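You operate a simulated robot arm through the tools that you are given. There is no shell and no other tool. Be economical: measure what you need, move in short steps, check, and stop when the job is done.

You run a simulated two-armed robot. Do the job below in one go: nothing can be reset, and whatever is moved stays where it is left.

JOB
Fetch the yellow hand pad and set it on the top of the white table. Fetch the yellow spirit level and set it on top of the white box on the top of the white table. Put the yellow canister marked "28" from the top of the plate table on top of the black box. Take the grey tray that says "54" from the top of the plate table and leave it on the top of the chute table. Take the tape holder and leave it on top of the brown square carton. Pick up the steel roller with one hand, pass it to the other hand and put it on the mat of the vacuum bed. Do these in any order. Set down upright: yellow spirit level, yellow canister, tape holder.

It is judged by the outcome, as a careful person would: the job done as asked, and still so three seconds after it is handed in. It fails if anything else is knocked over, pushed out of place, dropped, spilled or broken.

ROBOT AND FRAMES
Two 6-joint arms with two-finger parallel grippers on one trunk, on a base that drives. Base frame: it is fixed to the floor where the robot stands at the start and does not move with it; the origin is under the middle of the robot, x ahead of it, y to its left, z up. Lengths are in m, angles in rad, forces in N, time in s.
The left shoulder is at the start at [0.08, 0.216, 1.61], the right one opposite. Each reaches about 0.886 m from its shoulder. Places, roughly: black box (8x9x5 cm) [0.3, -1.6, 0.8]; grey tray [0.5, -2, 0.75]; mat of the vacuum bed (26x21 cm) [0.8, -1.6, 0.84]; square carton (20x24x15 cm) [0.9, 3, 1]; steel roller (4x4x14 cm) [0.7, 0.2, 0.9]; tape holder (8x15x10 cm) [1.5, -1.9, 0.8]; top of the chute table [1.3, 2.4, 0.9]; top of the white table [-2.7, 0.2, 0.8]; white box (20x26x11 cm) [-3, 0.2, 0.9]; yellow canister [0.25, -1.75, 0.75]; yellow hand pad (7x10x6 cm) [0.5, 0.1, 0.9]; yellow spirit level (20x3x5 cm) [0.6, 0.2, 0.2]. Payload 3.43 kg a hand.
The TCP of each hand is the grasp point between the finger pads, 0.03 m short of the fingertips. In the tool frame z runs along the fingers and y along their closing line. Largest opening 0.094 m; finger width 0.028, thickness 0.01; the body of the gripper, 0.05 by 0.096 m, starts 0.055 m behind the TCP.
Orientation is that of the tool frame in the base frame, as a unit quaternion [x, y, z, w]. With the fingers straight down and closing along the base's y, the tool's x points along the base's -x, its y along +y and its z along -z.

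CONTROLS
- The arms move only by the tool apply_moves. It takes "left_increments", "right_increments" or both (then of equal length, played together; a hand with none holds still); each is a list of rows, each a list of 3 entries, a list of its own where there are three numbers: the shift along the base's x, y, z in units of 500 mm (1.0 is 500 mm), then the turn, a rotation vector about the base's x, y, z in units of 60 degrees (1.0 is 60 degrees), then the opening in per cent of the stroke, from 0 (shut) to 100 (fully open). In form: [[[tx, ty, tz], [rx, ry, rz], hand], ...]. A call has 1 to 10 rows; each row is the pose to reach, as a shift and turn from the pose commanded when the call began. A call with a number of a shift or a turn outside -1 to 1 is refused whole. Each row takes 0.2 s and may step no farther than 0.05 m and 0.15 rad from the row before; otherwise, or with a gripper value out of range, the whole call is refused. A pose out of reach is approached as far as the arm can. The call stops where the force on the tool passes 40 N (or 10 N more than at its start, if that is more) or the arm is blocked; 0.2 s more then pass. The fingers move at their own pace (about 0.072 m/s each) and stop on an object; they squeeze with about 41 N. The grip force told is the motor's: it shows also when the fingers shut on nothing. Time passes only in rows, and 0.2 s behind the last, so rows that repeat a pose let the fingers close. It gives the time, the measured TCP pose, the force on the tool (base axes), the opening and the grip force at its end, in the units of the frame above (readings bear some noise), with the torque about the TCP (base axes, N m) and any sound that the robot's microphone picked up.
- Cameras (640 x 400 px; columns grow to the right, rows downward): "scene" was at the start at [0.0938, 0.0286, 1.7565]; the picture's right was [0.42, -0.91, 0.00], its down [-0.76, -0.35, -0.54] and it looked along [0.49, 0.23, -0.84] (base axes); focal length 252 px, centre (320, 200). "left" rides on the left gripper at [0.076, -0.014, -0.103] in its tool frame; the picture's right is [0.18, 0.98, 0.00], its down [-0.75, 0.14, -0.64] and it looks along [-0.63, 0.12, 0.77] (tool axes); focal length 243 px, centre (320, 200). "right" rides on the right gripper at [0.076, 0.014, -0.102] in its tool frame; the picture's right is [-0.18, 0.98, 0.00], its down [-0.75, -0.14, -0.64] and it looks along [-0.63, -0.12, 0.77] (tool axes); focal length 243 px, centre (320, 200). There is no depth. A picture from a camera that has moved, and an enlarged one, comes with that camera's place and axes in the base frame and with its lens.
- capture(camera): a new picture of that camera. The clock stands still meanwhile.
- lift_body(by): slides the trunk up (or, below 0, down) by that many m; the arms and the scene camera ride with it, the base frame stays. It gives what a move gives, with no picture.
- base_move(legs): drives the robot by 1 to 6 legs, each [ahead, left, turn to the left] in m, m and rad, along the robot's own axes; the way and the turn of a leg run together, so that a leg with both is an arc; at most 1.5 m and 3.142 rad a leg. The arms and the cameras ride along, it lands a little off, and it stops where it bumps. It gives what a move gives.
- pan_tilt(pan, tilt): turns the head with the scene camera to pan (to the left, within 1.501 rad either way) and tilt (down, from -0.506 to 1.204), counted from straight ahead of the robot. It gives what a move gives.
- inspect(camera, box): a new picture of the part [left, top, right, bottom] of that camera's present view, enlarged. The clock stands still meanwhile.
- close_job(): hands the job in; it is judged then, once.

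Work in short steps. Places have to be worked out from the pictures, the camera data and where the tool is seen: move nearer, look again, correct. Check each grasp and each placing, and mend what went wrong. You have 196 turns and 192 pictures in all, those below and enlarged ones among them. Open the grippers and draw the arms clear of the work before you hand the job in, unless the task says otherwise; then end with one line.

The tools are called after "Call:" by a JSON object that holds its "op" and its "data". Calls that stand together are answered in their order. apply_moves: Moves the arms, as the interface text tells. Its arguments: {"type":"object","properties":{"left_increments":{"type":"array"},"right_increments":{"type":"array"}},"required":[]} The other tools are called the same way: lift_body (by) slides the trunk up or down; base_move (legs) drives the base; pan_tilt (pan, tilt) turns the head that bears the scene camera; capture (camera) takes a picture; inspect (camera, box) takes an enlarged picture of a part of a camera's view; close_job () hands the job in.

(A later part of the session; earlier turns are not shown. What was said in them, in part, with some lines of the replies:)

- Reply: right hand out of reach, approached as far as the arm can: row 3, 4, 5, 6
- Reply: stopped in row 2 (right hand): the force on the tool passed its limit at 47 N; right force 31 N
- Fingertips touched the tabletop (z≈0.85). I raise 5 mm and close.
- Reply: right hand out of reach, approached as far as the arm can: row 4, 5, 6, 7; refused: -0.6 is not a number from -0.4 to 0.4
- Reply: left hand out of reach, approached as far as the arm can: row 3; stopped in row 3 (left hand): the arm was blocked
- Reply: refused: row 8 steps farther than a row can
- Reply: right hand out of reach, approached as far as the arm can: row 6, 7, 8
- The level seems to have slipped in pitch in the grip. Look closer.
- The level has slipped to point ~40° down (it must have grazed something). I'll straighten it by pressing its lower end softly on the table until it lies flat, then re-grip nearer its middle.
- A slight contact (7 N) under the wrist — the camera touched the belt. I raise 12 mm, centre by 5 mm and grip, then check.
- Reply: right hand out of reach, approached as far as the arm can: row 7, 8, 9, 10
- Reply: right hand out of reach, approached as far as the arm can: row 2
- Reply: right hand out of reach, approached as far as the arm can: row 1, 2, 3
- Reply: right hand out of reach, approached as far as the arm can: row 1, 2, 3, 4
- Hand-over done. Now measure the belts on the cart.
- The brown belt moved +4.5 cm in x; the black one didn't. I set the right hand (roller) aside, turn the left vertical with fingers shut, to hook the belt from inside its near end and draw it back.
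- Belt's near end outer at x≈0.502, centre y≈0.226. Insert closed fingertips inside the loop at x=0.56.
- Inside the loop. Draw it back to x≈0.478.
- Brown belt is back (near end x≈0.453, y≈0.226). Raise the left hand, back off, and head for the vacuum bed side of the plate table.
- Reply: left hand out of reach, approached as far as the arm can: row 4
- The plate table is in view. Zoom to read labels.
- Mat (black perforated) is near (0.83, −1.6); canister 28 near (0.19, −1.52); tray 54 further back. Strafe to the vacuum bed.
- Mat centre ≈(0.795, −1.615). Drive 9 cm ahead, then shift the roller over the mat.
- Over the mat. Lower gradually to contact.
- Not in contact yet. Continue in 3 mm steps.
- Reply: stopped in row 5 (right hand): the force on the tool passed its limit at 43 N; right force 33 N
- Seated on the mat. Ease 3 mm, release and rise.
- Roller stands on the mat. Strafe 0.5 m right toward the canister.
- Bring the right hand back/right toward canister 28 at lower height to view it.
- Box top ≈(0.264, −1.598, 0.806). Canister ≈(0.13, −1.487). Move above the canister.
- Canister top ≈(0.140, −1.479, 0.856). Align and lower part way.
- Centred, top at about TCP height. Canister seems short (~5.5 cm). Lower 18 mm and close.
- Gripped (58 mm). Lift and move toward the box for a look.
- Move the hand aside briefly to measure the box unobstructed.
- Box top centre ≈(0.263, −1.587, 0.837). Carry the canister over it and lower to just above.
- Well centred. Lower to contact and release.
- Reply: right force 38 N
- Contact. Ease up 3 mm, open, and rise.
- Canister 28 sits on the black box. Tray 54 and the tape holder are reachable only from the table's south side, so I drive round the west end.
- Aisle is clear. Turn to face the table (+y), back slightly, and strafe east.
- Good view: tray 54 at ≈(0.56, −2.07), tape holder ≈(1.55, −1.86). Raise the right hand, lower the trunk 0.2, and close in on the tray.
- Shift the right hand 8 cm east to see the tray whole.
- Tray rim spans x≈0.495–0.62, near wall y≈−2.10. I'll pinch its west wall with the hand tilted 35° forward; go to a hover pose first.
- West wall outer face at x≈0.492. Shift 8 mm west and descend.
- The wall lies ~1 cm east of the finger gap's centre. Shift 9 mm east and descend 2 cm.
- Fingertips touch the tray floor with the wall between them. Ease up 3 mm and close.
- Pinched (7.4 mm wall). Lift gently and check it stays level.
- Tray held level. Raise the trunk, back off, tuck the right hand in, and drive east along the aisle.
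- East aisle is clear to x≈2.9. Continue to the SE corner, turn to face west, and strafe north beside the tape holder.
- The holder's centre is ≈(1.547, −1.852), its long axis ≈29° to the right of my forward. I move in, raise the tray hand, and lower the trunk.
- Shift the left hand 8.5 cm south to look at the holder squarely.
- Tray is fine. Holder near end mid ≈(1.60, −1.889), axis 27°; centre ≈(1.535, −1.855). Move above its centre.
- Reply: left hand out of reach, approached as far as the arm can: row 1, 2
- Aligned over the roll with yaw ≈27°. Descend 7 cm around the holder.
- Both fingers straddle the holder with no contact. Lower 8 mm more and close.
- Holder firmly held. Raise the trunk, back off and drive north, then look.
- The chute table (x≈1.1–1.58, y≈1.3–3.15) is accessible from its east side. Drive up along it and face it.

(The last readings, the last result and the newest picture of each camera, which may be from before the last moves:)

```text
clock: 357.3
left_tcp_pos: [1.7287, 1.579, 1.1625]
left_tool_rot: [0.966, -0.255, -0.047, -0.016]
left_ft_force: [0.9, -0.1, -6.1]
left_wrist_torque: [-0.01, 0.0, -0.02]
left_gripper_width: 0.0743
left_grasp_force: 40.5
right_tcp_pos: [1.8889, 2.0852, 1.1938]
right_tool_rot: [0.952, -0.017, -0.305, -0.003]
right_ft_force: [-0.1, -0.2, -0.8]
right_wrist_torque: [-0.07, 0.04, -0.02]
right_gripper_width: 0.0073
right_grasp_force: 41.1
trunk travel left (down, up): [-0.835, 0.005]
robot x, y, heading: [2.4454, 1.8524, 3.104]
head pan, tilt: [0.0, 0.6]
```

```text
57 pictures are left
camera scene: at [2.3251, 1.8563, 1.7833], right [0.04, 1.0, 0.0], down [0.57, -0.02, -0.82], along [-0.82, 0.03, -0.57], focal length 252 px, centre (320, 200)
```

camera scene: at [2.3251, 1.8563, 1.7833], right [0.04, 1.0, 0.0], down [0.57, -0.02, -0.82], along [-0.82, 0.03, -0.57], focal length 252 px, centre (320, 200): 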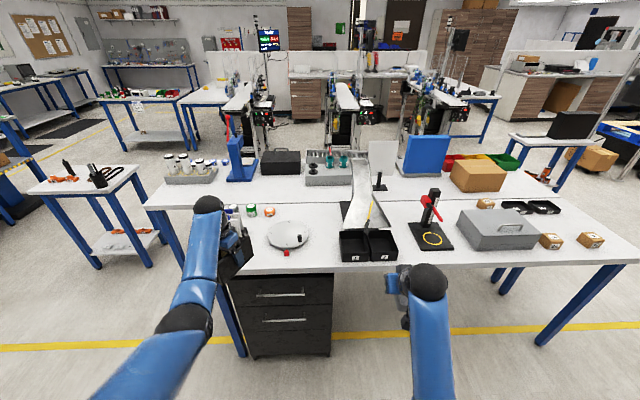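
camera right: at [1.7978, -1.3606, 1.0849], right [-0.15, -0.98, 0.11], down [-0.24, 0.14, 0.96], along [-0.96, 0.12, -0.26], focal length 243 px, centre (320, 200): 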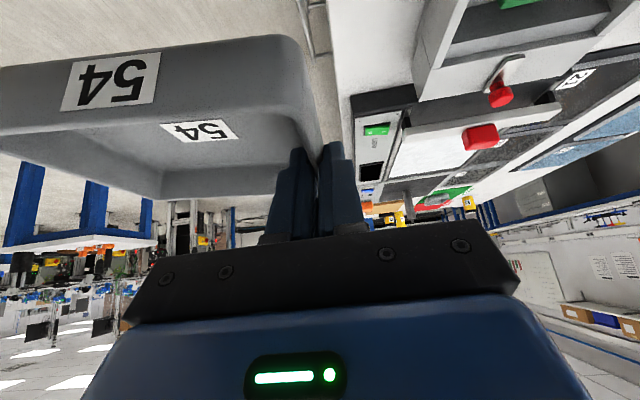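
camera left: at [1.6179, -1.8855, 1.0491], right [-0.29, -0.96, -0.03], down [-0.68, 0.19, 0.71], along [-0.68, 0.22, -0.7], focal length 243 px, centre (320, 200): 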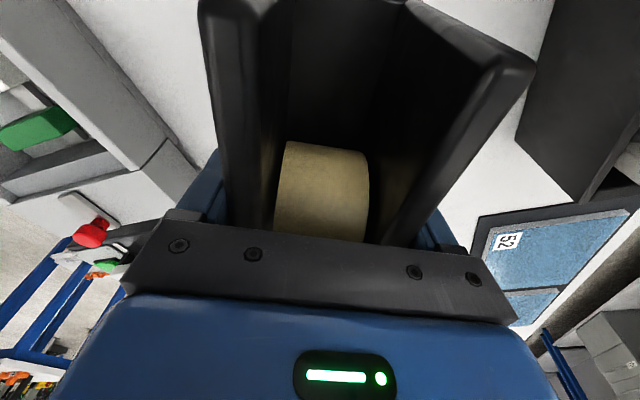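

Carton at ≈(0.95, 2.95) best reached from the north end. First the tray: the front-left corner area of the chute table around (1.44, 1.45) looks free; strafe south to inspect it.

Call:
{"op": "base_move", "data": {"legs": [[0, 0.58, 0.04]]}}

Call:
{"op": "pan_tilt", "data": {"pan": -0.1, "tilt": 0.75}}

Call:
{"op": "capture", "data": {"camera": "scene"}}

```text
clock: 360.6
left_tcp_pos: [1.7312, 0.9821, 1.1637]
left_tool_rot: [0.97, -0.237, -0.047, -0.015]
left_ft_force: [-0.5, -0.1, -5.0]
left_wrist_torque: [-0.02, -0.01, 0.0]
left_gripper_width: 0.0743
left_grasp_force: 41.0
right_tcp_pos: [1.8707, 1.4947, 1.1938]
right_tool_rot: [0.952, 0.0, -0.306, 0.004]
right_ft_force: [-0.8, 0.1, -1.4]
right_wrist_torque: [-0.04, 0.03, -0.02]
right_gripper_width: 0.0074
right_grasp_force: 40.9
trunk travel left (down, up): [-0.835, 0.005]
robot x, y, heading: [2.44, 1.2819, -3.147]
head pan, tilt: [0.0, 0.6]
```

```text
clock: 361.3
left_tcp_pos: [1.7303, 0.9814, 1.1625]
left_tool_rot: [0.97, -0.237, -0.047, -0.015]
left_ft_force: [-0.1, 0.0, -5.6]
left_wrist_torque: [-0.02, -0.04, -0.01]
left_gripper_width: 0.0743
left_grasp_force: 40.7
right_tcp_pos: [1.8707, 1.4947, 1.194]
right_tool_rot: [0.952, -0.001, -0.305, 0.002]
right_ft_force: [0.5, 0.0, -0.6]
right_wrist_torque: [-0.05, 0.01, 0.03]
right_gripper_width: 0.0076
right_grasp_force: 41.5
trunk travel left (down, up): [-0.835, 0.005]
robot x, y, heading: [2.4379, 1.2802, -3.139]
head pan, tilt: [-0.099, 0.75]
```

```text
56 pictures are left
camera scene: at [2.3209, 1.2897, 1.7704], right [0.1, 1.0, 0.0], down [0.68, -0.07, -0.73], along [-0.73, 0.07, -0.68], focal length 252 px, centre (320, 200)
```

scene: 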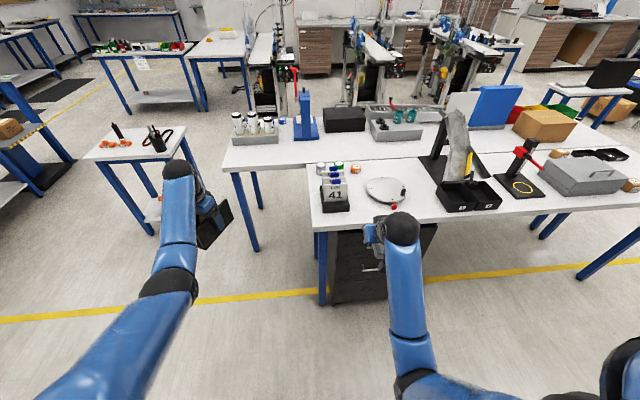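

Free spot for the tray: between the disc scale and the black bins, about (1.48, 1.895). I swing the holder further left (off the table's south end), then strafe and close in.

Call:
{"op": "apply_moves", "data": {"left_increments": [[[0.04, -0.08, 0], [0, 0, 0], 0], [[0.08, -0.16, 0], [0, 0, 0], 0], [[0.12, -0.24, 0], [0, 0, 0], 0], [[0.14, -0.32, 0], [0, 0, 0], 0]]}}

Call:
{"op": "base_move", "data": {"legs": [[0, -0.34, 0], [0.2, 0, 0]]}}

Call:
{"op": "pan_tilt", "data": {"pan": -0.4, "tilt": 0.85}}

Call:
{"op": "capture", "data": {"camera": "scene"}}

```text
clock: 362.3
left_tcp_pos: [1.8009, 0.8168, 1.1639]
left_tool_rot: [0.97, -0.237, -0.047, -0.016]
left_ft_force: [-0.6, -0.2, -5.3]
left_wrist_torque: [-0.01, -0.04, 0.03]
left_gripper_width: 0.0742
left_grasp_force: 41.1
right_tcp_pos: [1.8703, 1.4915, 1.194]
right_tool_rot: [0.952, 0.0, -0.306, 0.001]
right_ft_force: [0.1, 0.5, 0.0]
right_wrist_torque: [-0.01, -0.01, 0.0]
right_gripper_width: 0.0073
right_grasp_force: 40.7
trunk travel left (down, up): [-0.835, 0.005]
robot x, y, heading: [2.4326, 1.2823, -3.135]
head pan, tilt: [-0.099, 0.75]
```

```text
clock: 365.7
left_tcp_pos: [1.6131, 1.1486, 1.1677]
left_tool_rot: [0.971, -0.232, -0.05, -0.015]
left_ft_force: [0.7, 0.2, -5.1]
left_wrist_torque: [-0.01, 0.01, 0.01]
left_gripper_width: 0.0741
left_grasp_force: 40.6
right_tcp_pos: [1.6773, 1.8242, 1.1968]
right_tool_rot: [0.952, 0.005, -0.307, 0.003]
right_ft_force: [0.6, 0.0, -1.2]
right_wrist_torque: [-0.05, 0.0, 0.03]
right_gripper_width: 0.0073
right_grasp_force: 41.2
trunk travel left (down, up): [-0.835, 0.005]
robot x, y, heading: [2.2406, 1.6194, -3.131]
head pan, tilt: [-0.099, 0.75]
```

```text
clock: 366.5
left_tcp_pos: [1.6091, 1.1492, 1.1658]
left_tool_rot: [0.972, -0.231, -0.047, -0.016]
left_ft_force: [-0.1, -0.4, -5.6]
left_wrist_torque: [0.01, -0.05, 0.02]
left_gripper_width: 0.0745
left_grasp_force: 40.9
right_tcp_pos: [1.6743, 1.8227, 1.1935]
right_tool_rot: [0.952, 0.005, -0.305, 0.004]
right_ft_force: [0.4, 0.3, -0.5]
right_wrist_torque: [-0.03, 0.02, 0.02]
right_gripper_width: 0.0072
right_grasp_force: 40.7
trunk travel left (down, up): [-0.835, 0.005]
robot x, y, heading: [2.2397, 1.6119, -3.132]
head pan, tilt: [-0.4, 0.85]
```

```text
55 pictures are left
camera scene: at [2.137, 1.6446, 1.7625], right [0.38, 0.93, 0.0], down [0.7, -0.28, -0.66], along [-0.61, 0.25, -0.75], focal length 252 px, centre (320, 200)
```

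scene: 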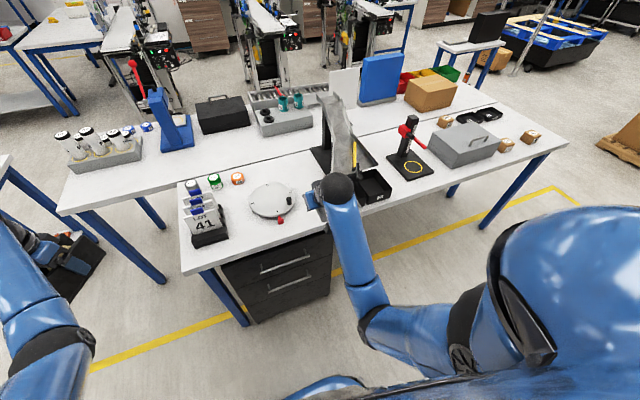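

Call:
{"op": "inspect", "data": {"camera": "scene", "box": [170, 150, 410, 290]}}

Call:
{"op": "capture", "data": {"camera": "right"}}

```text
2.67 times, centred on (290, 220) of scene
camera zoom: at [2.137, 1.6446, 1.7625], right [0.38, 0.93, 0.0], down [0.7, -0.28, -0.66], along [-0.61, 0.25, -0.75], focal length 671 px, centre (400, 147)
```

zoom: 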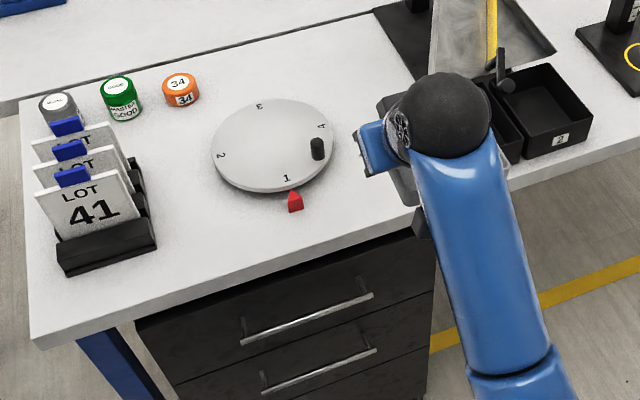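

```text
53 pictures are left
camera right: at [1.7958, 1.8094, 1.2348], right [-0.14, -0.98, 0.11], down [-0.24, 0.14, 0.96], along [-0.96, 0.11, -0.26], focal length 243 px, centre (320, 200)
```

right: 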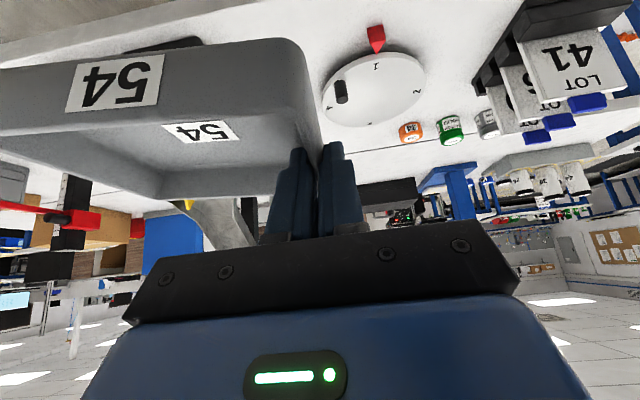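

Spot confirmed at ≈(1.485, 1.885): clear of disc, red pointer and bins (y≥1.98). Lower the trunk 0.15 m and extend the tray there.

Call:
{"op": "lift_body", "data": {"by": -0.15}}

Call:
{"op": "apply_moves", "data": {"right_increments": [[[-0.09, 0, 0], [0, 0, 0], 0], [[-0.18, 0, 0], [0, 0, 0], 0], [[-0.27, 0, -0.03], [0, 0, 0], 0], [[-0.34, 0, -0.08], [0, 0, 0], 0], [[-0.38, 0, -0.14], [0, 0, 0], 0], [[-0.38, 0, -0.19], [0, 0, 0], 0]]}}

Call:
{"op": "capture", "data": {"camera": "right"}}

Call:
{"op": "inspect", "data": {"camera": "scene", "box": [170, 100, 410, 260]}}

```text
clock: 368.2
left_tcp_pos: [1.6088, 1.1487, 1.0144]
left_tool_rot: [0.971, -0.232, -0.047, -0.016]
left_ft_force: [-0.8, 0.3, -5.7]
left_wrist_torque: [0.01, -0.01, -0.01]
left_gripper_width: 0.0743
left_grasp_force: 41.1
right_tcp_pos: [1.6732, 1.8221, 1.0457]
right_tool_rot: [0.952, 0.005, -0.306, 0.004]
right_ft_force: [0.7, 0.8, -0.5]
right_wrist_torque: [-0.02, 0.01, -0.02]
right_gripper_width: 0.007
right_grasp_force: 40.6
trunk travel left (down, up): [-0.685, 0.155]
robot x, y, heading: [2.2413, 1.6166, -3.13]
head pan, tilt: [-0.4, 0.85]
```

```text
clock: 369.6
left_tcp_pos: [1.6093, 1.1489, 1.0148]
left_tool_rot: [0.972, -0.231, -0.047, -0.015]
left_ft_force: [1.1, -0.9, -5.1]
left_wrist_torque: [-0.03, -0.01, 0.02]
left_gripper_width: 0.0741
left_grasp_force: 40.8
right_tcp_pos: [1.4836, 1.8243, 0.9498]
right_tool_rot: [0.952, 0.005, -0.307, 0.004]
right_ft_force: [0.2, -0.2, -0.3]
right_wrist_torque: [-0.03, 0.04, 0.0]
right_gripper_width: 0.007
right_grasp_force: 41.1
trunk travel left (down, up): [-0.685, 0.155]
robot x, y, heading: [2.2349, 1.6154, -3.125]
head pan, tilt: [-0.4, 0.85]
```

```text
52 pictures are left
camera right: at [1.606, 1.8103, 0.9897], right [-0.14, -0.98, 0.11], down [-0.24, 0.14, 0.96], along [-0.96, 0.11, -0.26], focal length 243 px, centre (320, 200)
```

right: 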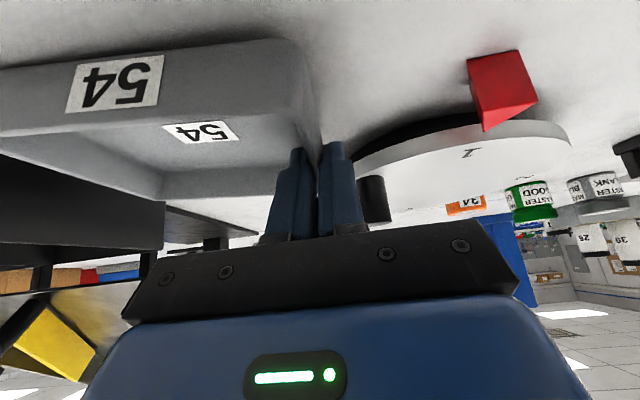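

```text
2.50 times, centred on (290, 180) of scene
camera zoom: at [2.1362, 1.645, 1.6125], right [0.38, 0.93, 0.0], down [0.7, -0.28, -0.66], along [-0.61, 0.25, -0.75], focal length 629 px, centre (395, 250)
```

zoom: 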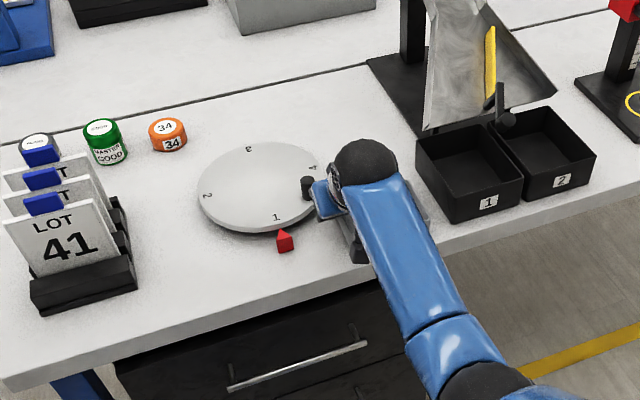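

Tray clear on both sides. Lower to contact in small steps.

Call:
{"op": "apply_moves", "data": {"right_increments": [[[0, 0, -0.02], [0, 0, 0], 0], [[0, 0, -0.034], [0, 0, 0], 0], [[0, 0, -0.042], [0, 0, 0], 0], [[0, 0, -0.05], [0, 0, 0], 0]]}}

```text
clock: 370.8
left_tcp_pos: [1.6108, 1.1495, 1.014]
left_tool_rot: [0.972, -0.231, -0.047, -0.017]
left_ft_force: [-0.9, -0.3, -6.8]
left_wrist_torque: [-0.04, -0.03, 0.02]
left_gripper_width: 0.0746
left_grasp_force: 41.3
right_tcp_pos: [1.4774, 1.8259, 0.9381]
right_tool_rot: [0.948, 0.003, -0.318, 0.002]
right_ft_force: [6.2, -0.5, 20.3]
right_wrist_torque: [-0.02, -1.14, -0.04]
right_gripper_width: 0.0072
right_grasp_force: 41.1
trunk travel left (down, up): [-0.685, 0.155]
robot x, y, heading: [2.2399, 1.6177, -3.131]
head pan, tilt: [-0.4, 0.85]
stopped in row 4 (right hand): the force on the tool passed its limit at 41 N (the readings are from after the stop); the commanded pose is now the measured one
```

Contact at the tray's near edge. Look.

Call:
{"op": "capture", "data": {"camera": "right"}}

Call:
{"op": "inspect", "data": {"camera": "scene", "box": [290, 140, 370, 210]}}

```text
50 pictures are left
camera right: at [1.6006, 1.8112, 0.9738], right [-0.14, -0.98, 0.11], down [-0.21, 0.14, 0.97], along [-0.97, 0.11, -0.23], focal length 243 px, centre (320, 200)
```

right: 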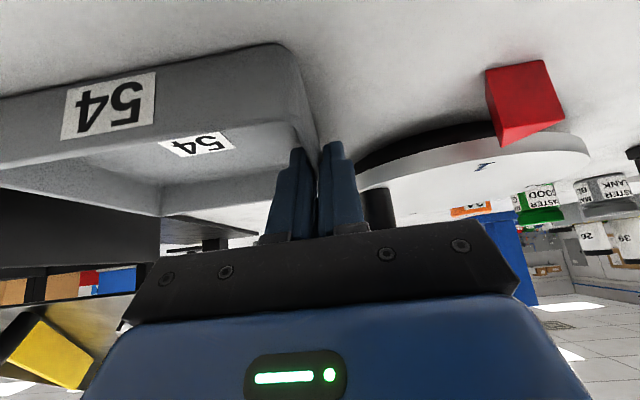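

```text
5.71 times, centred on (330, 175) of scene
camera zoom: at [2.1379, 1.6443, 1.6123], right [0.38, 0.93, 0.0], down [0.69, -0.28, -0.66], along [-0.61, 0.25, -0.75], focal length 1438 px, centre (263, 343)
```

zoom: 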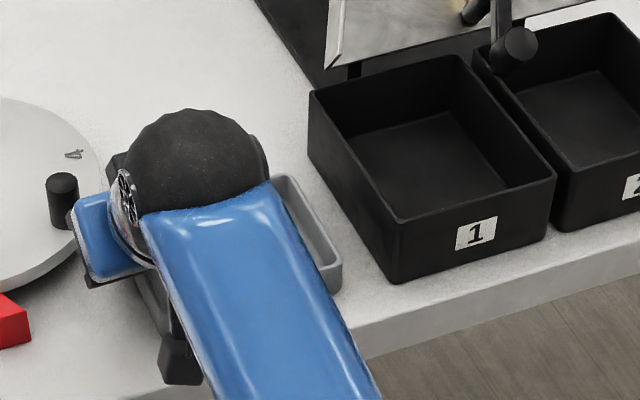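

Tray is at the surface; I move it 2 cm further from the table edge and set it down softly.

Call:
{"op": "apply_moves", "data": {"right_increments": [[[0, 0, 0.02], [0, -0.02, 0], 0], [[-0.03, 0, 0.024], [0, -0.03, 0], 0], [[-0.04, 0, 0.024], [0, -0.03, 0], 0], [[-0.04, 0, 0.012], [0, -0.03, 0], 0], [[-0.04, 0, 0.006], [0, -0.03, 0], 0], [[-0.04, 0, 0.0], [0, -0.03, 0], 0]]}}

Call:
{"op": "capture", "data": {"camera": "right"}}

```text
clock: 372.2
left_tcp_pos: [1.6111, 1.148, 1.016]
left_tool_rot: [0.971, -0.232, -0.048, -0.015]
left_ft_force: [0.4, 0.8, -5.8]
left_wrist_torque: [0.0, -0.03, -0.01]
left_gripper_width: 0.0741
left_grasp_force: 40.9
right_tcp_pos: [1.4586, 1.8255, 0.9372]
right_tool_rot: [0.953, 0.004, -0.304, 0.003]
right_ft_force: [-0.6, 0.8, 17.6]
right_wrist_torque: [0.05, 0.78, -0.04]
right_gripper_width: 0.0075
right_grasp_force: 41.3
trunk travel left (down, up): [-0.685, 0.155]
robot x, y, heading: [2.2394, 1.6156, -3.135]
head pan, tilt: [-0.4, 0.85]
```

```text
48 pictures are left
camera right: at [1.5802, 1.8116, 0.9783], right [-0.14, -0.98, 0.11], down [-0.24, 0.14, 0.96], along [-0.96, 0.11, -0.26], focal length 243 px, centre (320, 200)
```

right: 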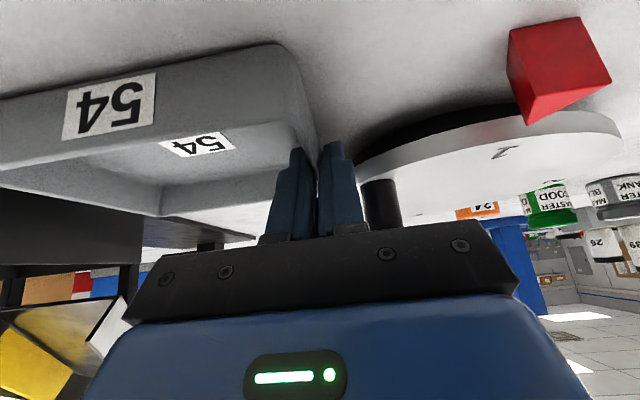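

Settled. Open slightly (25%) and lift the hand away along +z.

Call:
{"op": "apply_moves", "data": {"right_increments": [[[0, 0, 0.004], [0, 0, 0], 0], [[0, 0, 0.004], [0, 0, 0], 25], [[0, 0, 0.004], [0, 0, 0], 25], [[0, 0, 0.03], [0, 0, 0], 25], [[0, 0, 0.09], [0, 0, 0], 25], [[0.04, 0, 0.16], [0, 0, 0], 25], [[0.1, 0, 0.22], [0, 0, 0], 25]]}}

Call:
{"op": "capture", "data": {"camera": "right"}}

Call:
{"op": "capture", "data": {"camera": "scene"}}

```text
clock: 373.8
left_tcp_pos: [1.608, 1.1497, 1.0148]
left_tool_rot: [0.972, -0.232, -0.047, -0.015]
left_ft_force: [0.3, 0.4, -4.0]
left_wrist_torque: [-0.02, -0.03, 0.03]
left_gripper_width: 0.0743
left_grasp_force: 41.3
right_tcp_pos: [1.509, 1.8266, 1.0436]
right_tool_rot: [0.954, 0.004, -0.3, 0.003]
right_ft_force: [-1.0, 0.1, 1.2]
right_wrist_torque: [-0.02, 0.01, -0.02]
right_gripper_width: 0.0235
right_grasp_force: 0.0
trunk travel left (down, up): [-0.685, 0.155]
robot x, y, heading: [2.2386, 1.6154, -3.127]
head pan, tilt: [-0.4, 0.85]
```

```text
47 pictures are left
camera right: at [1.6292, 1.8131, 1.0847], right [-0.14, -0.98, 0.11], down [-0.25, 0.14, 0.96], along [-0.96, 0.11, -0.27], focal length 243 px, centre (320, 200)
```

right: 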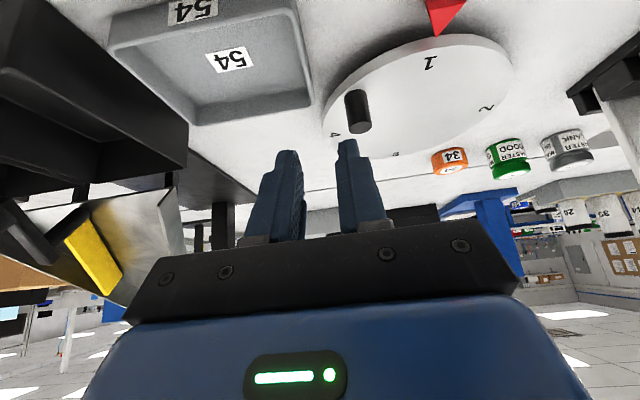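

```text
46 pictures are left
camera scene: at [2.1366, 1.6455, 1.6125], right [0.38, 0.93, 0.0], down [0.7, -0.29, -0.66], along [-0.61, 0.25, -0.75], focal length 252 px, centre (320, 200)
```

scene: 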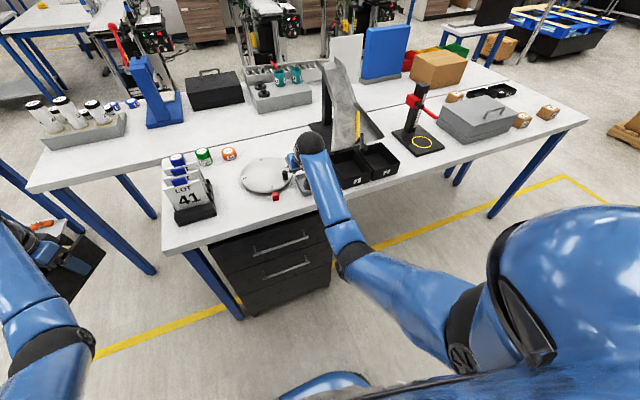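

Tray is placed. Now raise, back off, and drive round to the north end to reach the carton.

Call:
{"op": "lift_body", "data": {"by": 0.15}}

Call:
{"op": "base_move", "data": {"legs": [[-0.25, 0, 0], [0, -1.5, 0], [0, -0.9, 0]]}}

Call:
{"op": "pan_tilt", "data": {"pan": 0.2, "tilt": 0.55}}

Call:
{"op": "capture", "data": {"camera": "scene"}}

```text
clock: 375.5
left_tcp_pos: [1.6091, 1.1486, 1.1647]
left_tool_rot: [0.971, -0.232, -0.048, -0.016]
left_ft_force: [0.4, -0.2, -5.4]
left_wrist_torque: [0.0, -0.05, 0.02]
left_gripper_width: 0.0742
left_grasp_force: 40.6
right_tcp_pos: [1.5066, 1.8262, 1.1923]
right_tool_rot: [0.954, 0.004, -0.299, 0.002]
right_ft_force: [0.6, 0.3, 0.9]
right_wrist_torque: [-0.01, 0.0, -0.01]
right_gripper_width: 0.0233
right_grasp_force: 0.1
trunk travel left (down, up): [-0.835, 0.005]
robot x, y, heading: [2.241, 1.6152, -3.133]
head pan, tilt: [-0.4, 0.85]
```

```text
clock: 388.7
left_tcp_pos: [1.8836, 3.587, 1.164]
left_tool_rot: [0.967, -0.251, -0.047, -0.018]
left_ft_force: [0.0, -0.2, -5.9]
left_wrist_torque: [0.01, -0.03, -0.03]
left_gripper_width: 0.0743
left_grasp_force: 41.7
right_tcp_pos: [1.8087, 4.2686, 1.193]
right_tool_rot: [0.954, -0.015, -0.299, -0.004]
right_ft_force: [0.0, -0.1, -0.1]
right_wrist_torque: [-0.01, -0.02, -0.01]
right_gripper_width: 0.0233
right_grasp_force: 0.0
trunk travel left (down, up): [-0.835, 0.005]
robot x, y, heading: [2.5305, 4.0332, 3.113]
head pan, tilt: [-0.4, 0.85]
```

```text
clock: 389.7
left_tcp_pos: [1.8821, 3.5902, 1.1655]
left_tool_rot: [0.967, -0.252, -0.046, -0.017]
left_ft_force: [0.2, 0.8, -5.1]
left_wrist_torque: [-0.03, -0.01, 0.02]
left_gripper_width: 0.0743
left_grasp_force: 40.9
right_tcp_pos: [1.808, 4.2702, 1.192]
right_tool_rot: [0.954, -0.015, -0.299, -0.003]
right_ft_force: [-0.4, -0.8, -0.2]
right_wrist_torque: [0.0, 0.03, -0.01]
right_gripper_width: 0.0234
right_grasp_force: 0.0
trunk travel left (down, up): [-0.835, 0.005]
robot x, y, heading: [2.5362, 4.0328, 3.114]
head pan, tilt: [0.201, 0.55]
```

```text
45 pictures are left
camera scene: at [2.4117, 4.0164, 1.7878], right [-0.17, 0.99, 0.0], down [0.52, 0.09, -0.85], along [-0.84, -0.14, -0.52], focal length 252 px, centre (320, 200)
```

scene: 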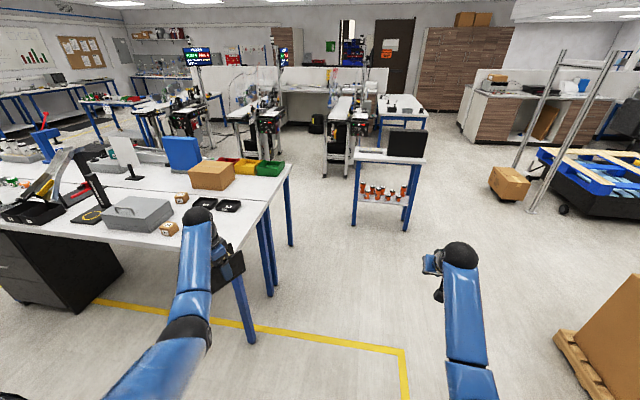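

North end is clear. Drive west and turn to face south toward the carton.

Call:
{"op": "base_move", "data": {"legs": [[1.1, -0.2, 0], [0, 0, 1.598], [0, -0.6, 0]]}}

Call:
{"op": "pan_tilt", "data": {"pan": 0.1, "tilt": 0.65}}

Call:
{"op": "capture", "data": {"camera": "scene"}}

```text
clock: 402.3
left_tcp_pos: [1.3046, 3.6033, 1.1628]
left_tool_rot: [0.85, 0.525, -0.045, 0.022]
left_ft_force: [0.5, -0.8, -5.6]
left_wrist_torque: [0.05, 0.02, -0.01]
left_gripper_width: 0.0742
left_grasp_force: 41.2
right_tcp_pos: [0.628, 3.4988, 1.1938]
right_tool_rot: [0.671, 0.679, -0.21, 0.213]
right_ft_force: [-0.1, 0.3, -0.2]
right_wrist_torque: [-0.02, 0.01, -0.01]
right_gripper_width: 0.0235
right_grasp_force: 0.0
trunk travel left (down, up): [-0.835, 0.005]
robot x, y, heading: [0.8304, 4.233, -1.556]
head pan, tilt: [0.201, 0.55]
```

```text
clock: 403.0
left_tcp_pos: [1.3035, 3.6028, 1.1635]
left_tool_rot: [0.85, 0.524, -0.045, 0.022]
left_ft_force: [-0.2, 0.5, -5.3]
left_wrist_torque: [0.02, -0.01, 0.0]
left_gripper_width: 0.0746
left_grasp_force: 41.0
right_tcp_pos: [0.6267, 3.4994, 1.1918]
right_tool_rot: [0.67, 0.679, -0.209, 0.214]
right_ft_force: [-1.1, -0.4, -0.3]
right_wrist_torque: [0.02, 0.03, -0.04]
right_gripper_width: 0.0235
right_grasp_force: 0.1
trunk travel left (down, up): [-0.835, 0.005]
robot x, y, heading: [0.8319, 4.2303, -1.554]
head pan, tilt: [0.099, 0.649]
```

```text
44 pictures are left
camera scene: at [0.8451, 4.1136, 1.779], right [-0.99, -0.11, 0.0], down [-0.07, 0.6, -0.8], along [0.09, -0.79, -0.61], focal length 252 px, centre (320, 200)
```

scene: 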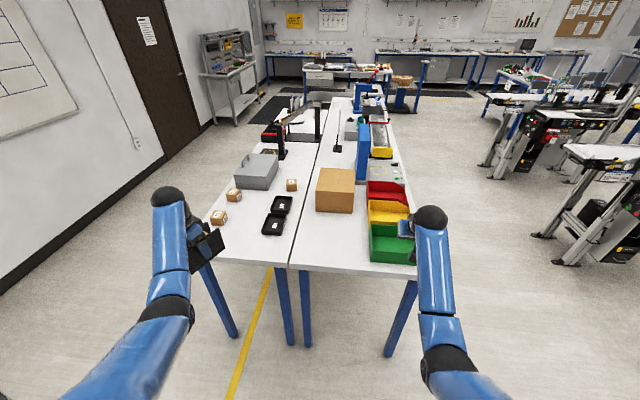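

Call:
{"op": "inspect", "data": {"camera": "scene", "box": [250, 150, 400, 280]}}

```text
3.08 times, centred on (325, 215) of scene
camera zoom: at [0.8451, 4.1136, 1.779], right [-0.99, -0.11, 0.0], down [-0.07, 0.6, -0.8], along [0.09, -0.79, -0.61], focal length 774 px, centre (305, 154)
```

zoom: 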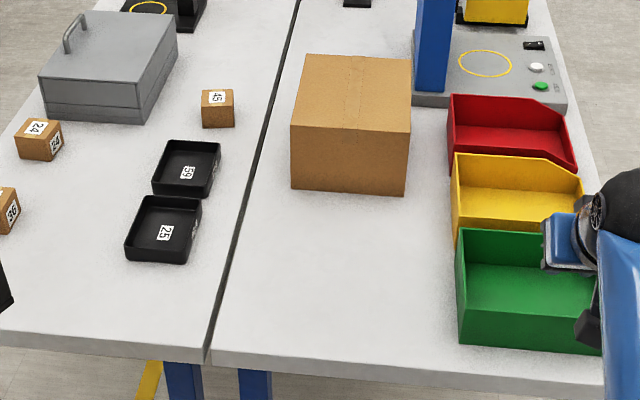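

Carton: top z≈1.03, centre ≈(0.89, 2.944), 20 cm in x, 24 in y; table edge y≈3.43. I align the robot, bring the holder in front (unyawed), and move the empty right hand out past the table's west edge.

Call:
{"op": "base_move", "data": {"legs": [[-0.1, -0.155, -0.017]]}}

Call:
{"op": "apply_moves", "data": {"left_increments": [[[-0.085, 0, 0], [0, 0, 0.1], 0], [[-0.17, 0, 0], [0, 0, 0.2], 0], [[-0.255, 0, 0], [0, 0, 0.3], 0], [[-0.34, 0, 0], [0, 0, 0.4], 0], [[-0.43, 0, 0], [0, 0, 0.456], 0], [[-0.515, 0, 0], [0, 0, 0.456], 0]], "right_increments": [[[-0.07, 0.04, 0], [0, 0, 0], 25], [[-0.14, 0.08, 0], [0, 0, 0], 25], [[-0.21, 0.12, 0], [0, 0, 0], 25], [[-0.28, 0.16, 0], [0, 0, 0], 25], [[-0.35, 0.2, 0], [0, 0, 0], 25], [[-0.4, 0.24, 0], [0, 0, 0], 25]]}}

Call:
{"op": "lift_body", "data": {"by": -0.3}}

Call:
{"op": "capture", "data": {"camera": "scene"}}

```text
clock: 404.5
left_tcp_pos: [1.1395, 3.6938, 1.1616]
left_tool_rot: [0.854, 0.518, -0.045, 0.021]
left_ft_force: [0.9, -0.2, -6.2]
left_wrist_torque: [0.03, 0.0, -0.01]
left_gripper_width: 0.0744
left_grasp_force: 40.8
right_tcp_pos: [0.4609, 3.5996, 1.1922]
right_tool_rot: [0.675, 0.675, -0.211, 0.211]
right_ft_force: [0.7, -1.5, 0.1]
right_wrist_torque: [0.01, -0.02, -0.02]
right_gripper_width: 0.0236
right_grasp_force: 0.0
trunk travel left (down, up): [-0.835, 0.005]
robot x, y, heading: [0.6793, 4.3243, -1.568]
head pan, tilt: [0.099, 0.649]
```

```text
clock: 405.9
left_tcp_pos: [0.8766, 3.692, 1.1624]
left_tool_rot: [0.706, 0.707, -0.037, 0.034]
left_ft_force: [-0.5, -0.6, -5.4]
left_wrist_torque: [0.04, 0.03, 0.02]
left_gripper_width: 0.0742
left_grasp_force: 40.9
left hand out of reach, approached as far as the arm can: row 5, 6
right_tcp_pos: [0.2554, 3.723, 1.1944]
right_tool_rot: [0.675, 0.674, -0.21, 0.214]
right_ft_force: [-0.5, 0.7, 0.0]
right_wrist_torque: [0.02, -0.03, -0.01]
right_gripper_width: 0.0238
right_grasp_force: 0.1
trunk travel left (down, up): [-0.835, 0.005]
robot x, y, heading: [0.6759, 4.334, -1.575]
head pan, tilt: [0.099, 0.649]
```

```text
clock: 408.9
left_tcp_pos: [0.8799, 3.6921, 0.8618]
left_tool_rot: [0.707, 0.706, -0.037, 0.033]
left_ft_force: [0.3, -0.3, -5.6]
left_wrist_torque: [0.03, 0.0, 0.03]
left_gripper_width: 0.0744
left_grasp_force: 41.0
right_tcp_pos: [0.2568, 3.7227, 0.8954]
right_tool_rot: [0.676, 0.674, -0.21, 0.212]
right_ft_force: [-0.8, 0.4, 0.4]
right_wrist_torque: [-0.01, -0.01, 0.0]
right_gripper_width: 0.0233
right_grasp_force: 0.0
trunk travel left (down, up): [-0.535, 0.305]
robot x, y, heading: [0.6749, 4.3293, -1.574]
head pan, tilt: [0.099, 0.649]
```

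```text
42 pictures are left
camera scene: at [0.6831, 4.2125, 1.4791], right [-1.0, -0.1, 0.0], down [-0.06, 0.6, -0.8], along [0.08, -0.79, -0.61], focal length 252 px, centre (320, 200)
```

scene: 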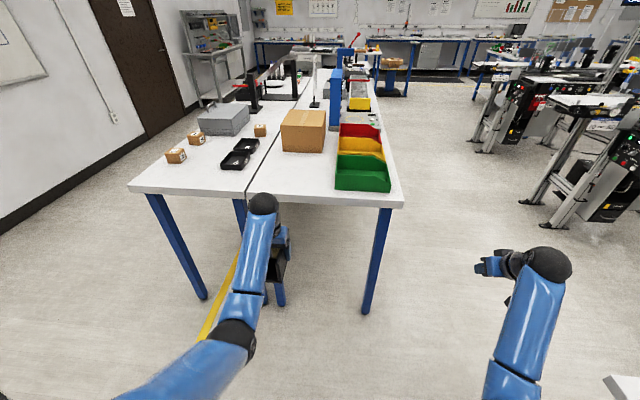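

Extend the left arm forward and up to z≈1.15 while still clear of the table.

Call:
{"op": "apply_moves", "data": {"left_increments": [[[0, -0.08, 0], [0, 0, 0], 0], [[0, -0.16, 0], [0, 0, 0], 0], [[0, -0.24, 0.04], [0, 0, 0], 0], [[0, -0.24, 0.13], [0, 0, 0], 0], [[0, -0.24, 0.22], [0, 0, 0], 0], [[0, -0.24, 0.31], [0, 0, 0], 0], [[0, -0.24, 0.4], [0, 0, 0], 0], [[0, -0.24, 0.49], [0, 0, 0], 0], [[0, -0.24, 0.57], [0, 0, 0], 0]]}}

Call:
{"op": "inspect", "data": {"camera": "scene", "box": [200, 90, 400, 230]}}

```text
clock: 410.9
left_tcp_pos: [0.8841, 3.5746, 1.1463]
left_tool_rot: [0.706, 0.707, -0.037, 0.033]
left_ft_force: [-0.5, 0.5, -5.5]
left_wrist_torque: [0.02, -0.01, 0.01]
left_gripper_width: 0.0744
left_grasp_force: 41.2
right_tcp_pos: [0.2561, 3.7246, 0.8948]
right_tool_rot: [0.675, 0.674, -0.21, 0.213]
right_ft_force: [0.3, 0.2, 0.0]
right_wrist_torque: [0.01, 0.03, -0.02]
right_gripper_width: 0.0235
right_grasp_force: 0.1
trunk travel left (down, up): [-0.535, 0.305]
robot x, y, heading: [0.6746, 4.3324, -1.571]
head pan, tilt: [0.099, 0.649]
```

```text
2.86 times, centred on (300, 160) of scene
camera zoom: at [0.6827, 4.2134, 1.4791], right [-1.0, -0.1, 0.0], down [-0.06, 0.6, -0.8], along [0.08, -0.79, -0.6], focal length 719 px, centre (377, 314)
```

zoom: 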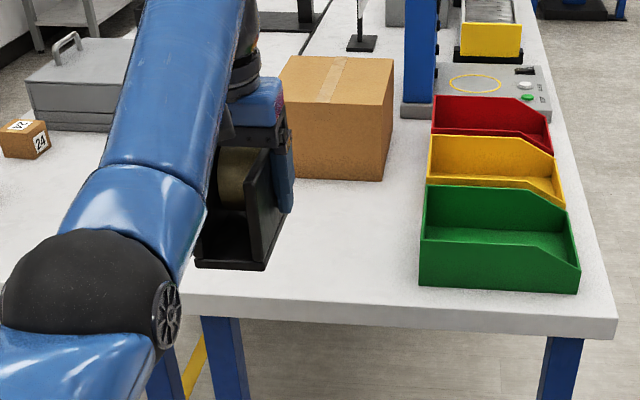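

Combining views: carton top z≈1.042, centre ≈(0.887, 2.954). The holder bottom is at ≈1.086, so drive forward over it in two stages.

Call:
{"op": "base_move", "data": {"legs": [[0.45, 0, 0]]}}

Call:
{"op": "capture", "data": {"camera": "scene"}}

Call:
{"op": "capture", "data": {"camera": "left"}}

```text
clock: 413.6
left_tcp_pos: [0.8849, 3.1303, 1.1462]
left_tool_rot: [0.706, 0.706, -0.038, 0.034]
left_ft_force: [-0.6, 0.0, -5.2]
left_wrist_torque: [0.04, -0.02, -0.01]
left_gripper_width: 0.0746
left_grasp_force: 41.3
right_tcp_pos: [0.2586, 3.2787, 0.8957]
right_tool_rot: [0.675, 0.674, -0.211, 0.213]
right_ft_force: [-0.9, -0.4, 0.1]
right_wrist_torque: [0.02, 0.02, 0.0]
right_gripper_width: 0.0236
right_grasp_force: 0.1
trunk travel left (down, up): [-0.535, 0.305]
robot x, y, heading: [0.6763, 3.8833, -1.576]
head pan, tilt: [0.099, 0.649]
```

```text
40 pictures are left
camera scene: at [0.6836, 3.7698, 1.4792], right [-0.99, -0.1, 0.0], down [-0.06, 0.6, -0.8], along [0.08, -0.79, -0.6], focal length 252 px, centre (320, 200)
```

scene: 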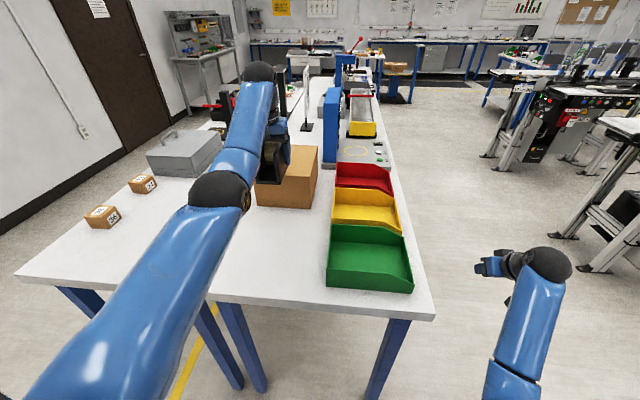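

```text
39 pictures are left
camera left: at [0.8709, 3.2165, 1.2422], right [0.98, 0.18, -0.03], down [0.15, -0.69, 0.71], along [0.11, -0.7, -0.7], focal length 243 px, centre (320, 200)
```

left: 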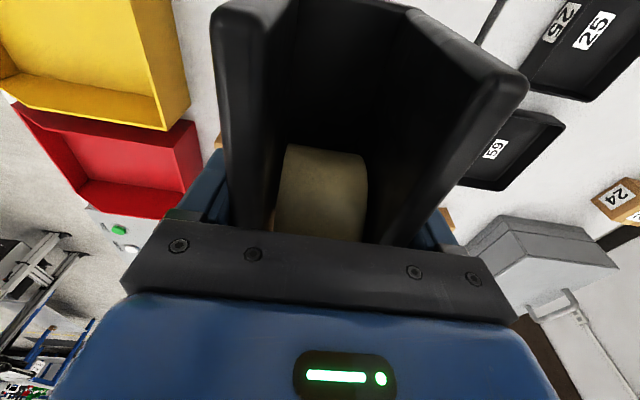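

Clear. Drive the remaining 0.17 m.

Call:
{"op": "base_move", "data": {"legs": [[0.17, 0, 0.005]]}}

Call:
{"op": "inspect", "data": {"camera": "scene", "box": [200, 70, 380, 260]}}

Call:
{"op": "capture", "data": {"camera": "left"}}

```text
clock: 415.1
left_tcp_pos: [0.8865, 2.9617, 1.1482]
left_tool_rot: [0.705, 0.707, -0.038, 0.034]
left_ft_force: [-0.6, -0.5, -5.0]
left_wrist_torque: [-0.03, -0.02, -0.02]
left_gripper_width: 0.0744
left_grasp_force: 41.6
right_tcp_pos: [0.2605, 3.1096, 0.8973]
right_tool_rot: [0.674, 0.675, -0.211, 0.214]
right_ft_force: [-0.3, -0.3, 1.0]
right_wrist_torque: [0.0, 0.0, 0.01]
right_gripper_width: 0.0236
right_grasp_force: 0.0
trunk travel left (down, up): [-0.535, 0.305]
robot x, y, heading: [0.6731, 3.7136, -1.563]
head pan, tilt: [0.099, 0.649]
```

```text
2.11 times, centred on (290, 165) of scene
camera zoom: at [0.6841, 3.6008, 1.4794], right [-0.99, -0.1, 0.0], down [-0.06, 0.6, -0.8], along [0.08, -0.79, -0.6], focal length 530 px, centre (383, 274)
```

zoom: 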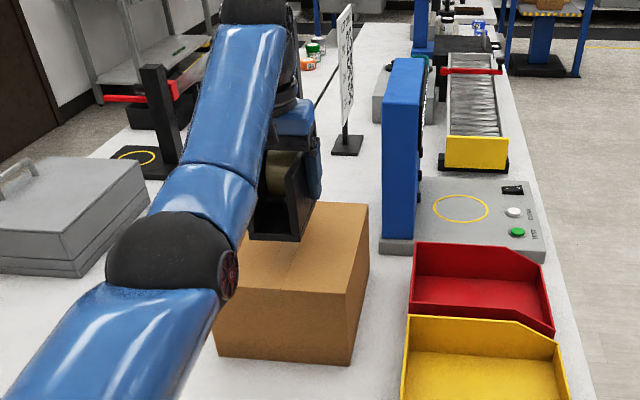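

```text
37 pictures are left
camera left: at [0.8723, 3.0476, 1.2433], right [0.98, 0.19, -0.03], down [0.15, -0.68, 0.71], along [0.11, -0.71, -0.7], focal length 243 px, centre (320, 200)
```

left: 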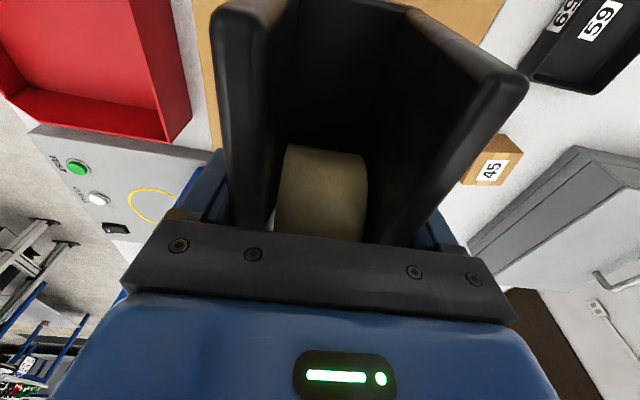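

Holder is centred over the carton. Lower to near contact, then in small steps.

Call:
{"op": "apply_moves", "data": {"left_increments": [[[0, 0, -0.03], [0, 0, 0], 0], [[0, 0, -0.055], [0, 0, 0], 0], [[0, 0, -0.066], [0, 0, 0], 0], [[0, 0, -0.074], [0, 0, 0], 0], [[0, 0, -0.08], [0, 0, 0], 0], [[0, 0, -0.086], [0, 0, 0], 0]]}}

```text
clock: 416.5
left_tcp_pos: [0.8876, 2.96, 1.1024]
left_tool_rot: [0.705, 0.707, -0.038, 0.033]
left_ft_force: [0.5, -0.1, -5.2]
left_wrist_torque: [0.03, -0.01, 0.01]
left_gripper_width: 0.0743
left_grasp_force: 40.9
right_tcp_pos: [0.2599, 3.1077, 0.8947]
right_tool_rot: [0.674, 0.675, -0.21, 0.214]
right_ft_force: [-0.1, 0.0, 0.1]
right_wrist_torque: [0.01, 0.04, 0.03]
right_gripper_width: 0.0232
right_grasp_force: 0.1
trunk travel left (down, up): [-0.535, 0.305]
robot x, y, heading: [0.6734, 3.7192, -1.565]
head pan, tilt: [0.099, 0.649]
```

No contact yet. Keep going in 3 mm steps.

Call:
{"op": "apply_moves", "data": {"left_increments": [[[0, 0, -0.006], [0, 0, 0], 0], [[0, 0, -0.012], [0, 0, 0], 0], [[0, 0, -0.018], [0, 0, 0], 0], [[0, 0, -0.024], [0, 0, 0], 0], [[0, 0, -0.03], [0, 0, 0], 0]]}}

Call:
{"op": "inspect", "data": {"camera": "scene", "box": [200, 70, 380, 260]}}

```text
clock: 417.7
left_tcp_pos: [0.8863, 2.9602, 1.095]
left_tool_rot: [0.705, 0.707, -0.042, 0.039]
left_ft_force: [5.5, -11.7, 32.5]
left_wrist_torque: [-0.06, -1.74, -0.39]
left_gripper_width: 0.0751
left_grasp_force: 40.8
right_tcp_pos: [0.2591, 3.1093, 0.8973]
right_tool_rot: [0.673, 0.675, -0.211, 0.215]
right_ft_force: [0.0, 0.3, 0.3]
right_wrist_torque: [0.01, 0.02, -0.02]
right_gripper_width: 0.0234
right_grasp_force: 0.1
trunk travel left (down, up): [-0.535, 0.305]
robot x, y, heading: [0.6754, 3.7156, -1.571]
head pan, tilt: [0.099, 0.649]
```

```text
2.11 times, centred on (290, 165) of scene
camera zoom: at [0.6828, 3.6017, 1.4799], right [-0.99, -0.1, 0.0], down [-0.06, 0.6, -0.8], along [0.08, -0.79, -0.6], focal length 530 px, centre (383, 274)
```

zoom: 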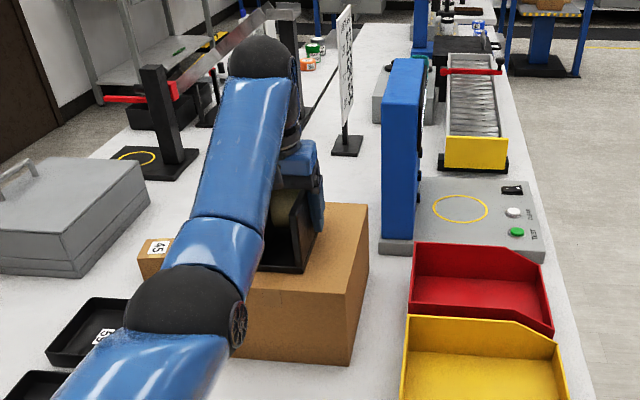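

Seated (32 N). Ease up 7 mm of command to relax, then open and raise.

Call:
{"op": "apply_moves", "data": {"left_increments": [[[0, 0, 0.008], [0, 0, 0], 0], [[0, 0, 0.012], [0, 0, 0], 0], [[0, 0, 0.012], [0, 0, 0], 85], [[0, 0, 0.012], [0, 0, 0], 100]]}}

Call:
{"op": "capture", "data": {"camera": "left"}}

```text
clock: 418.7
left_tcp_pos: [0.8859, 2.9624, 1.0925]
left_tool_rot: [0.705, 0.707, -0.036, 0.032]
left_ft_force: [0.4, 1.1, -0.5]
left_wrist_torque: [0.02, 0.03, -0.01]
left_gripper_width: 0.0941
left_grasp_force: 0.0
right_tcp_pos: [0.2584, 3.1076, 0.8955]
right_tool_rot: [0.674, 0.675, -0.21, 0.213]
right_ft_force: [-0.2, -0.2, -0.3]
right_wrist_torque: [0.03, -0.01, -0.02]
right_gripper_width: 0.0236
right_grasp_force: 0.0
trunk travel left (down, up): [-0.535, 0.305]
robot x, y, heading: [0.6716, 3.717, -1.57]
head pan, tilt: [0.099, 0.649]
```

```text
35 pictures are left
camera left: at [0.8716, 3.0475, 1.1894], right [0.98, 0.19, -0.03], down [0.15, -0.69, 0.71], along [0.11, -0.7, -0.7], focal length 243 px, centre (320, 200)
```

left: 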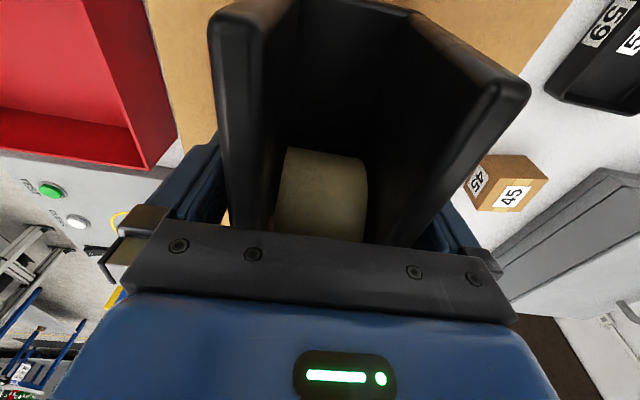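

Released. Raise straight up with the trunk.

Call:
{"op": "lift_body", "data": {"by": 0.2}}

Call:
{"op": "capture", "data": {"camera": "left"}}

Call:
{"op": "capture", "data": {"camera": "scene"}}

```text
clock: 420.9
left_tcp_pos: [0.8858, 2.9623, 1.2945]
left_tool_rot: [0.706, 0.707, -0.038, 0.033]
left_ft_force: [0.1, -0.9, -0.6]
left_wrist_torque: [-0.02, 0.0, 0.02]
left_gripper_width: 0.0941
left_grasp_force: 0.1
right_tcp_pos: [0.2594, 3.1069, 1.0942]
right_tool_rot: [0.674, 0.675, -0.21, 0.214]
right_ft_force: [0.3, -0.5, -0.7]
right_wrist_torque: [-0.01, -0.02, 0.04]
right_gripper_width: 0.0234
right_grasp_force: 0.0
trunk travel left (down, up): [-0.735, 0.105]
robot x, y, heading: [0.6716, 3.7178, -1.563]
head pan, tilt: [0.099, 0.649]
```

```text
34 pictures are left
camera left: at [0.8717, 3.0467, 1.3898], right [0.98, 0.19, -0.03], down [0.15, -0.69, 0.71], along [0.11, -0.7, -0.7], focal length 243 px, centre (320, 200)
```

left: 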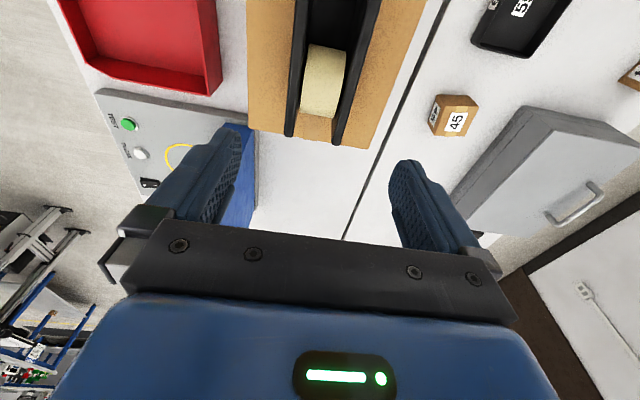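

```text
33 pictures are left
camera scene: at [0.6838, 3.5986, 1.679], right [-0.99, -0.1, 0.0], down [-0.06, 0.6, -0.8], along [0.08, -0.79, -0.6], focal length 252 px, centre (320, 200)
```

scene: 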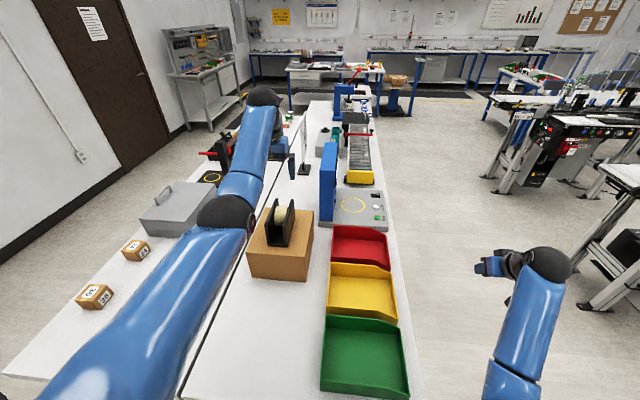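

The tape holder stands upright on the carton. Back the robot clear and take a last look.

Call:
{"op": "base_move", "data": {"legs": [[-0.5, 0, 0]]}}

Call:
{"op": "capture", "data": {"camera": "scene"}}

Call:
{"op": "inspect", "data": {"camera": "scene", "box": [190, 80, 370, 220]}}

```text
clock: 423.9
left_tcp_pos: [0.8793, 3.4667, 1.2925]
left_tool_rot: [0.708, 0.705, -0.038, 0.033]
left_ft_force: [0.2, -0.3, -0.4]
left_wrist_torque: [0.02, -0.07, 0.02]
left_gripper_width: 0.0941
left_grasp_force: 0.0
right_tcp_pos: [0.2564, 3.6198, 1.0938]
right_tool_rot: [0.678, 0.672, -0.211, 0.212]
right_ft_force: [-0.6, 0.2, 0.7]
right_wrist_torque: [-0.04, 0.02, -0.03]
right_gripper_width: 0.0235
right_grasp_force: 0.0
trunk travel left (down, up): [-0.735, 0.105]
robot x, y, heading: [0.673, 4.2241, -1.576]
head pan, tilt: [0.099, 0.649]
```

```text
32 pictures are left
camera scene: at [0.6834, 4.1059, 1.6788], right [-1.0, -0.09, 0.0], down [-0.06, 0.6, -0.8], along [0.07, -0.79, -0.61], focal length 252 px, centre (320, 200)
```

scene: 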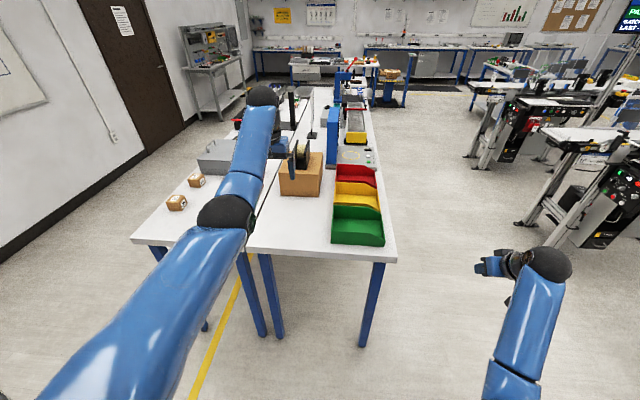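

```text
2.86 times, centred on (280, 150) of scene
camera zoom: at [0.6834, 4.1059, 1.6788], right [-1.0, -0.09, 0.0], down [-0.06, 0.6, -0.8], along [0.07, -0.79, -0.61], focal length 719 px, centre (434, 343)
```

zoom: 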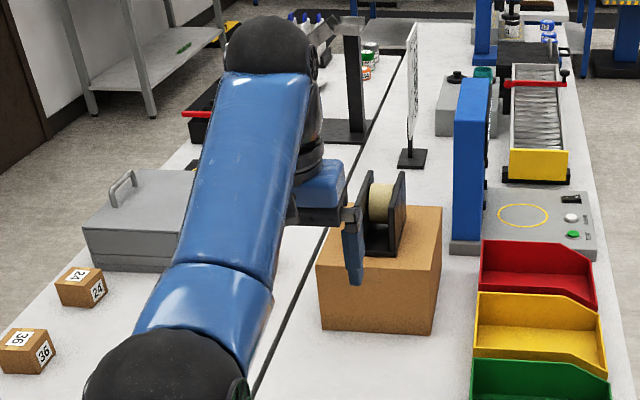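

Everything is in place. I open the right gripper fully and then hand in.

Call:
{"op": "apply_moves", "data": {"right_increments": [[[0, 0, 0], [0, 0, 0], 100], [[0, 0, 0], [0, 0, 0], 100], [[0, 0, 0], [0, 0, 0], 100]]}}

Call:
{"op": "close_job", "data": {}}

```text
clock: 424.7
left_tcp_pos: [0.8805, 3.4697, 1.2933]
left_tool_rot: [0.708, 0.704, -0.038, 0.033]
left_ft_force: [-0.3, -0.3, 0.9]
left_wrist_torque: [0.02, -0.01, -0.03]
left_gripper_width: 0.0942
left_grasp_force: 0.1
right_tcp_pos: [0.2544, 3.6225, 1.0962]
right_tool_rot: [0.677, 0.672, -0.212, 0.213]
right_ft_force: [0.3, 0.3, -0.2]
right_wrist_torque: [0.01, 0.0, 0.01]
right_gripper_width: 0.0938
right_grasp_force: 0.0
trunk travel left (down, up): [-0.735, 0.105]
robot x, y, heading: [0.6742, 4.2264, -1.574]
head pan, tilt: [0.099, 0.649]
```

```text
The job is handed in.
```

All six items were placed as asked and the job is handed in; on the way the brown belt on the cart got pushed about 4.5 cm, and I drew it back to within about 1 cm of where it was.
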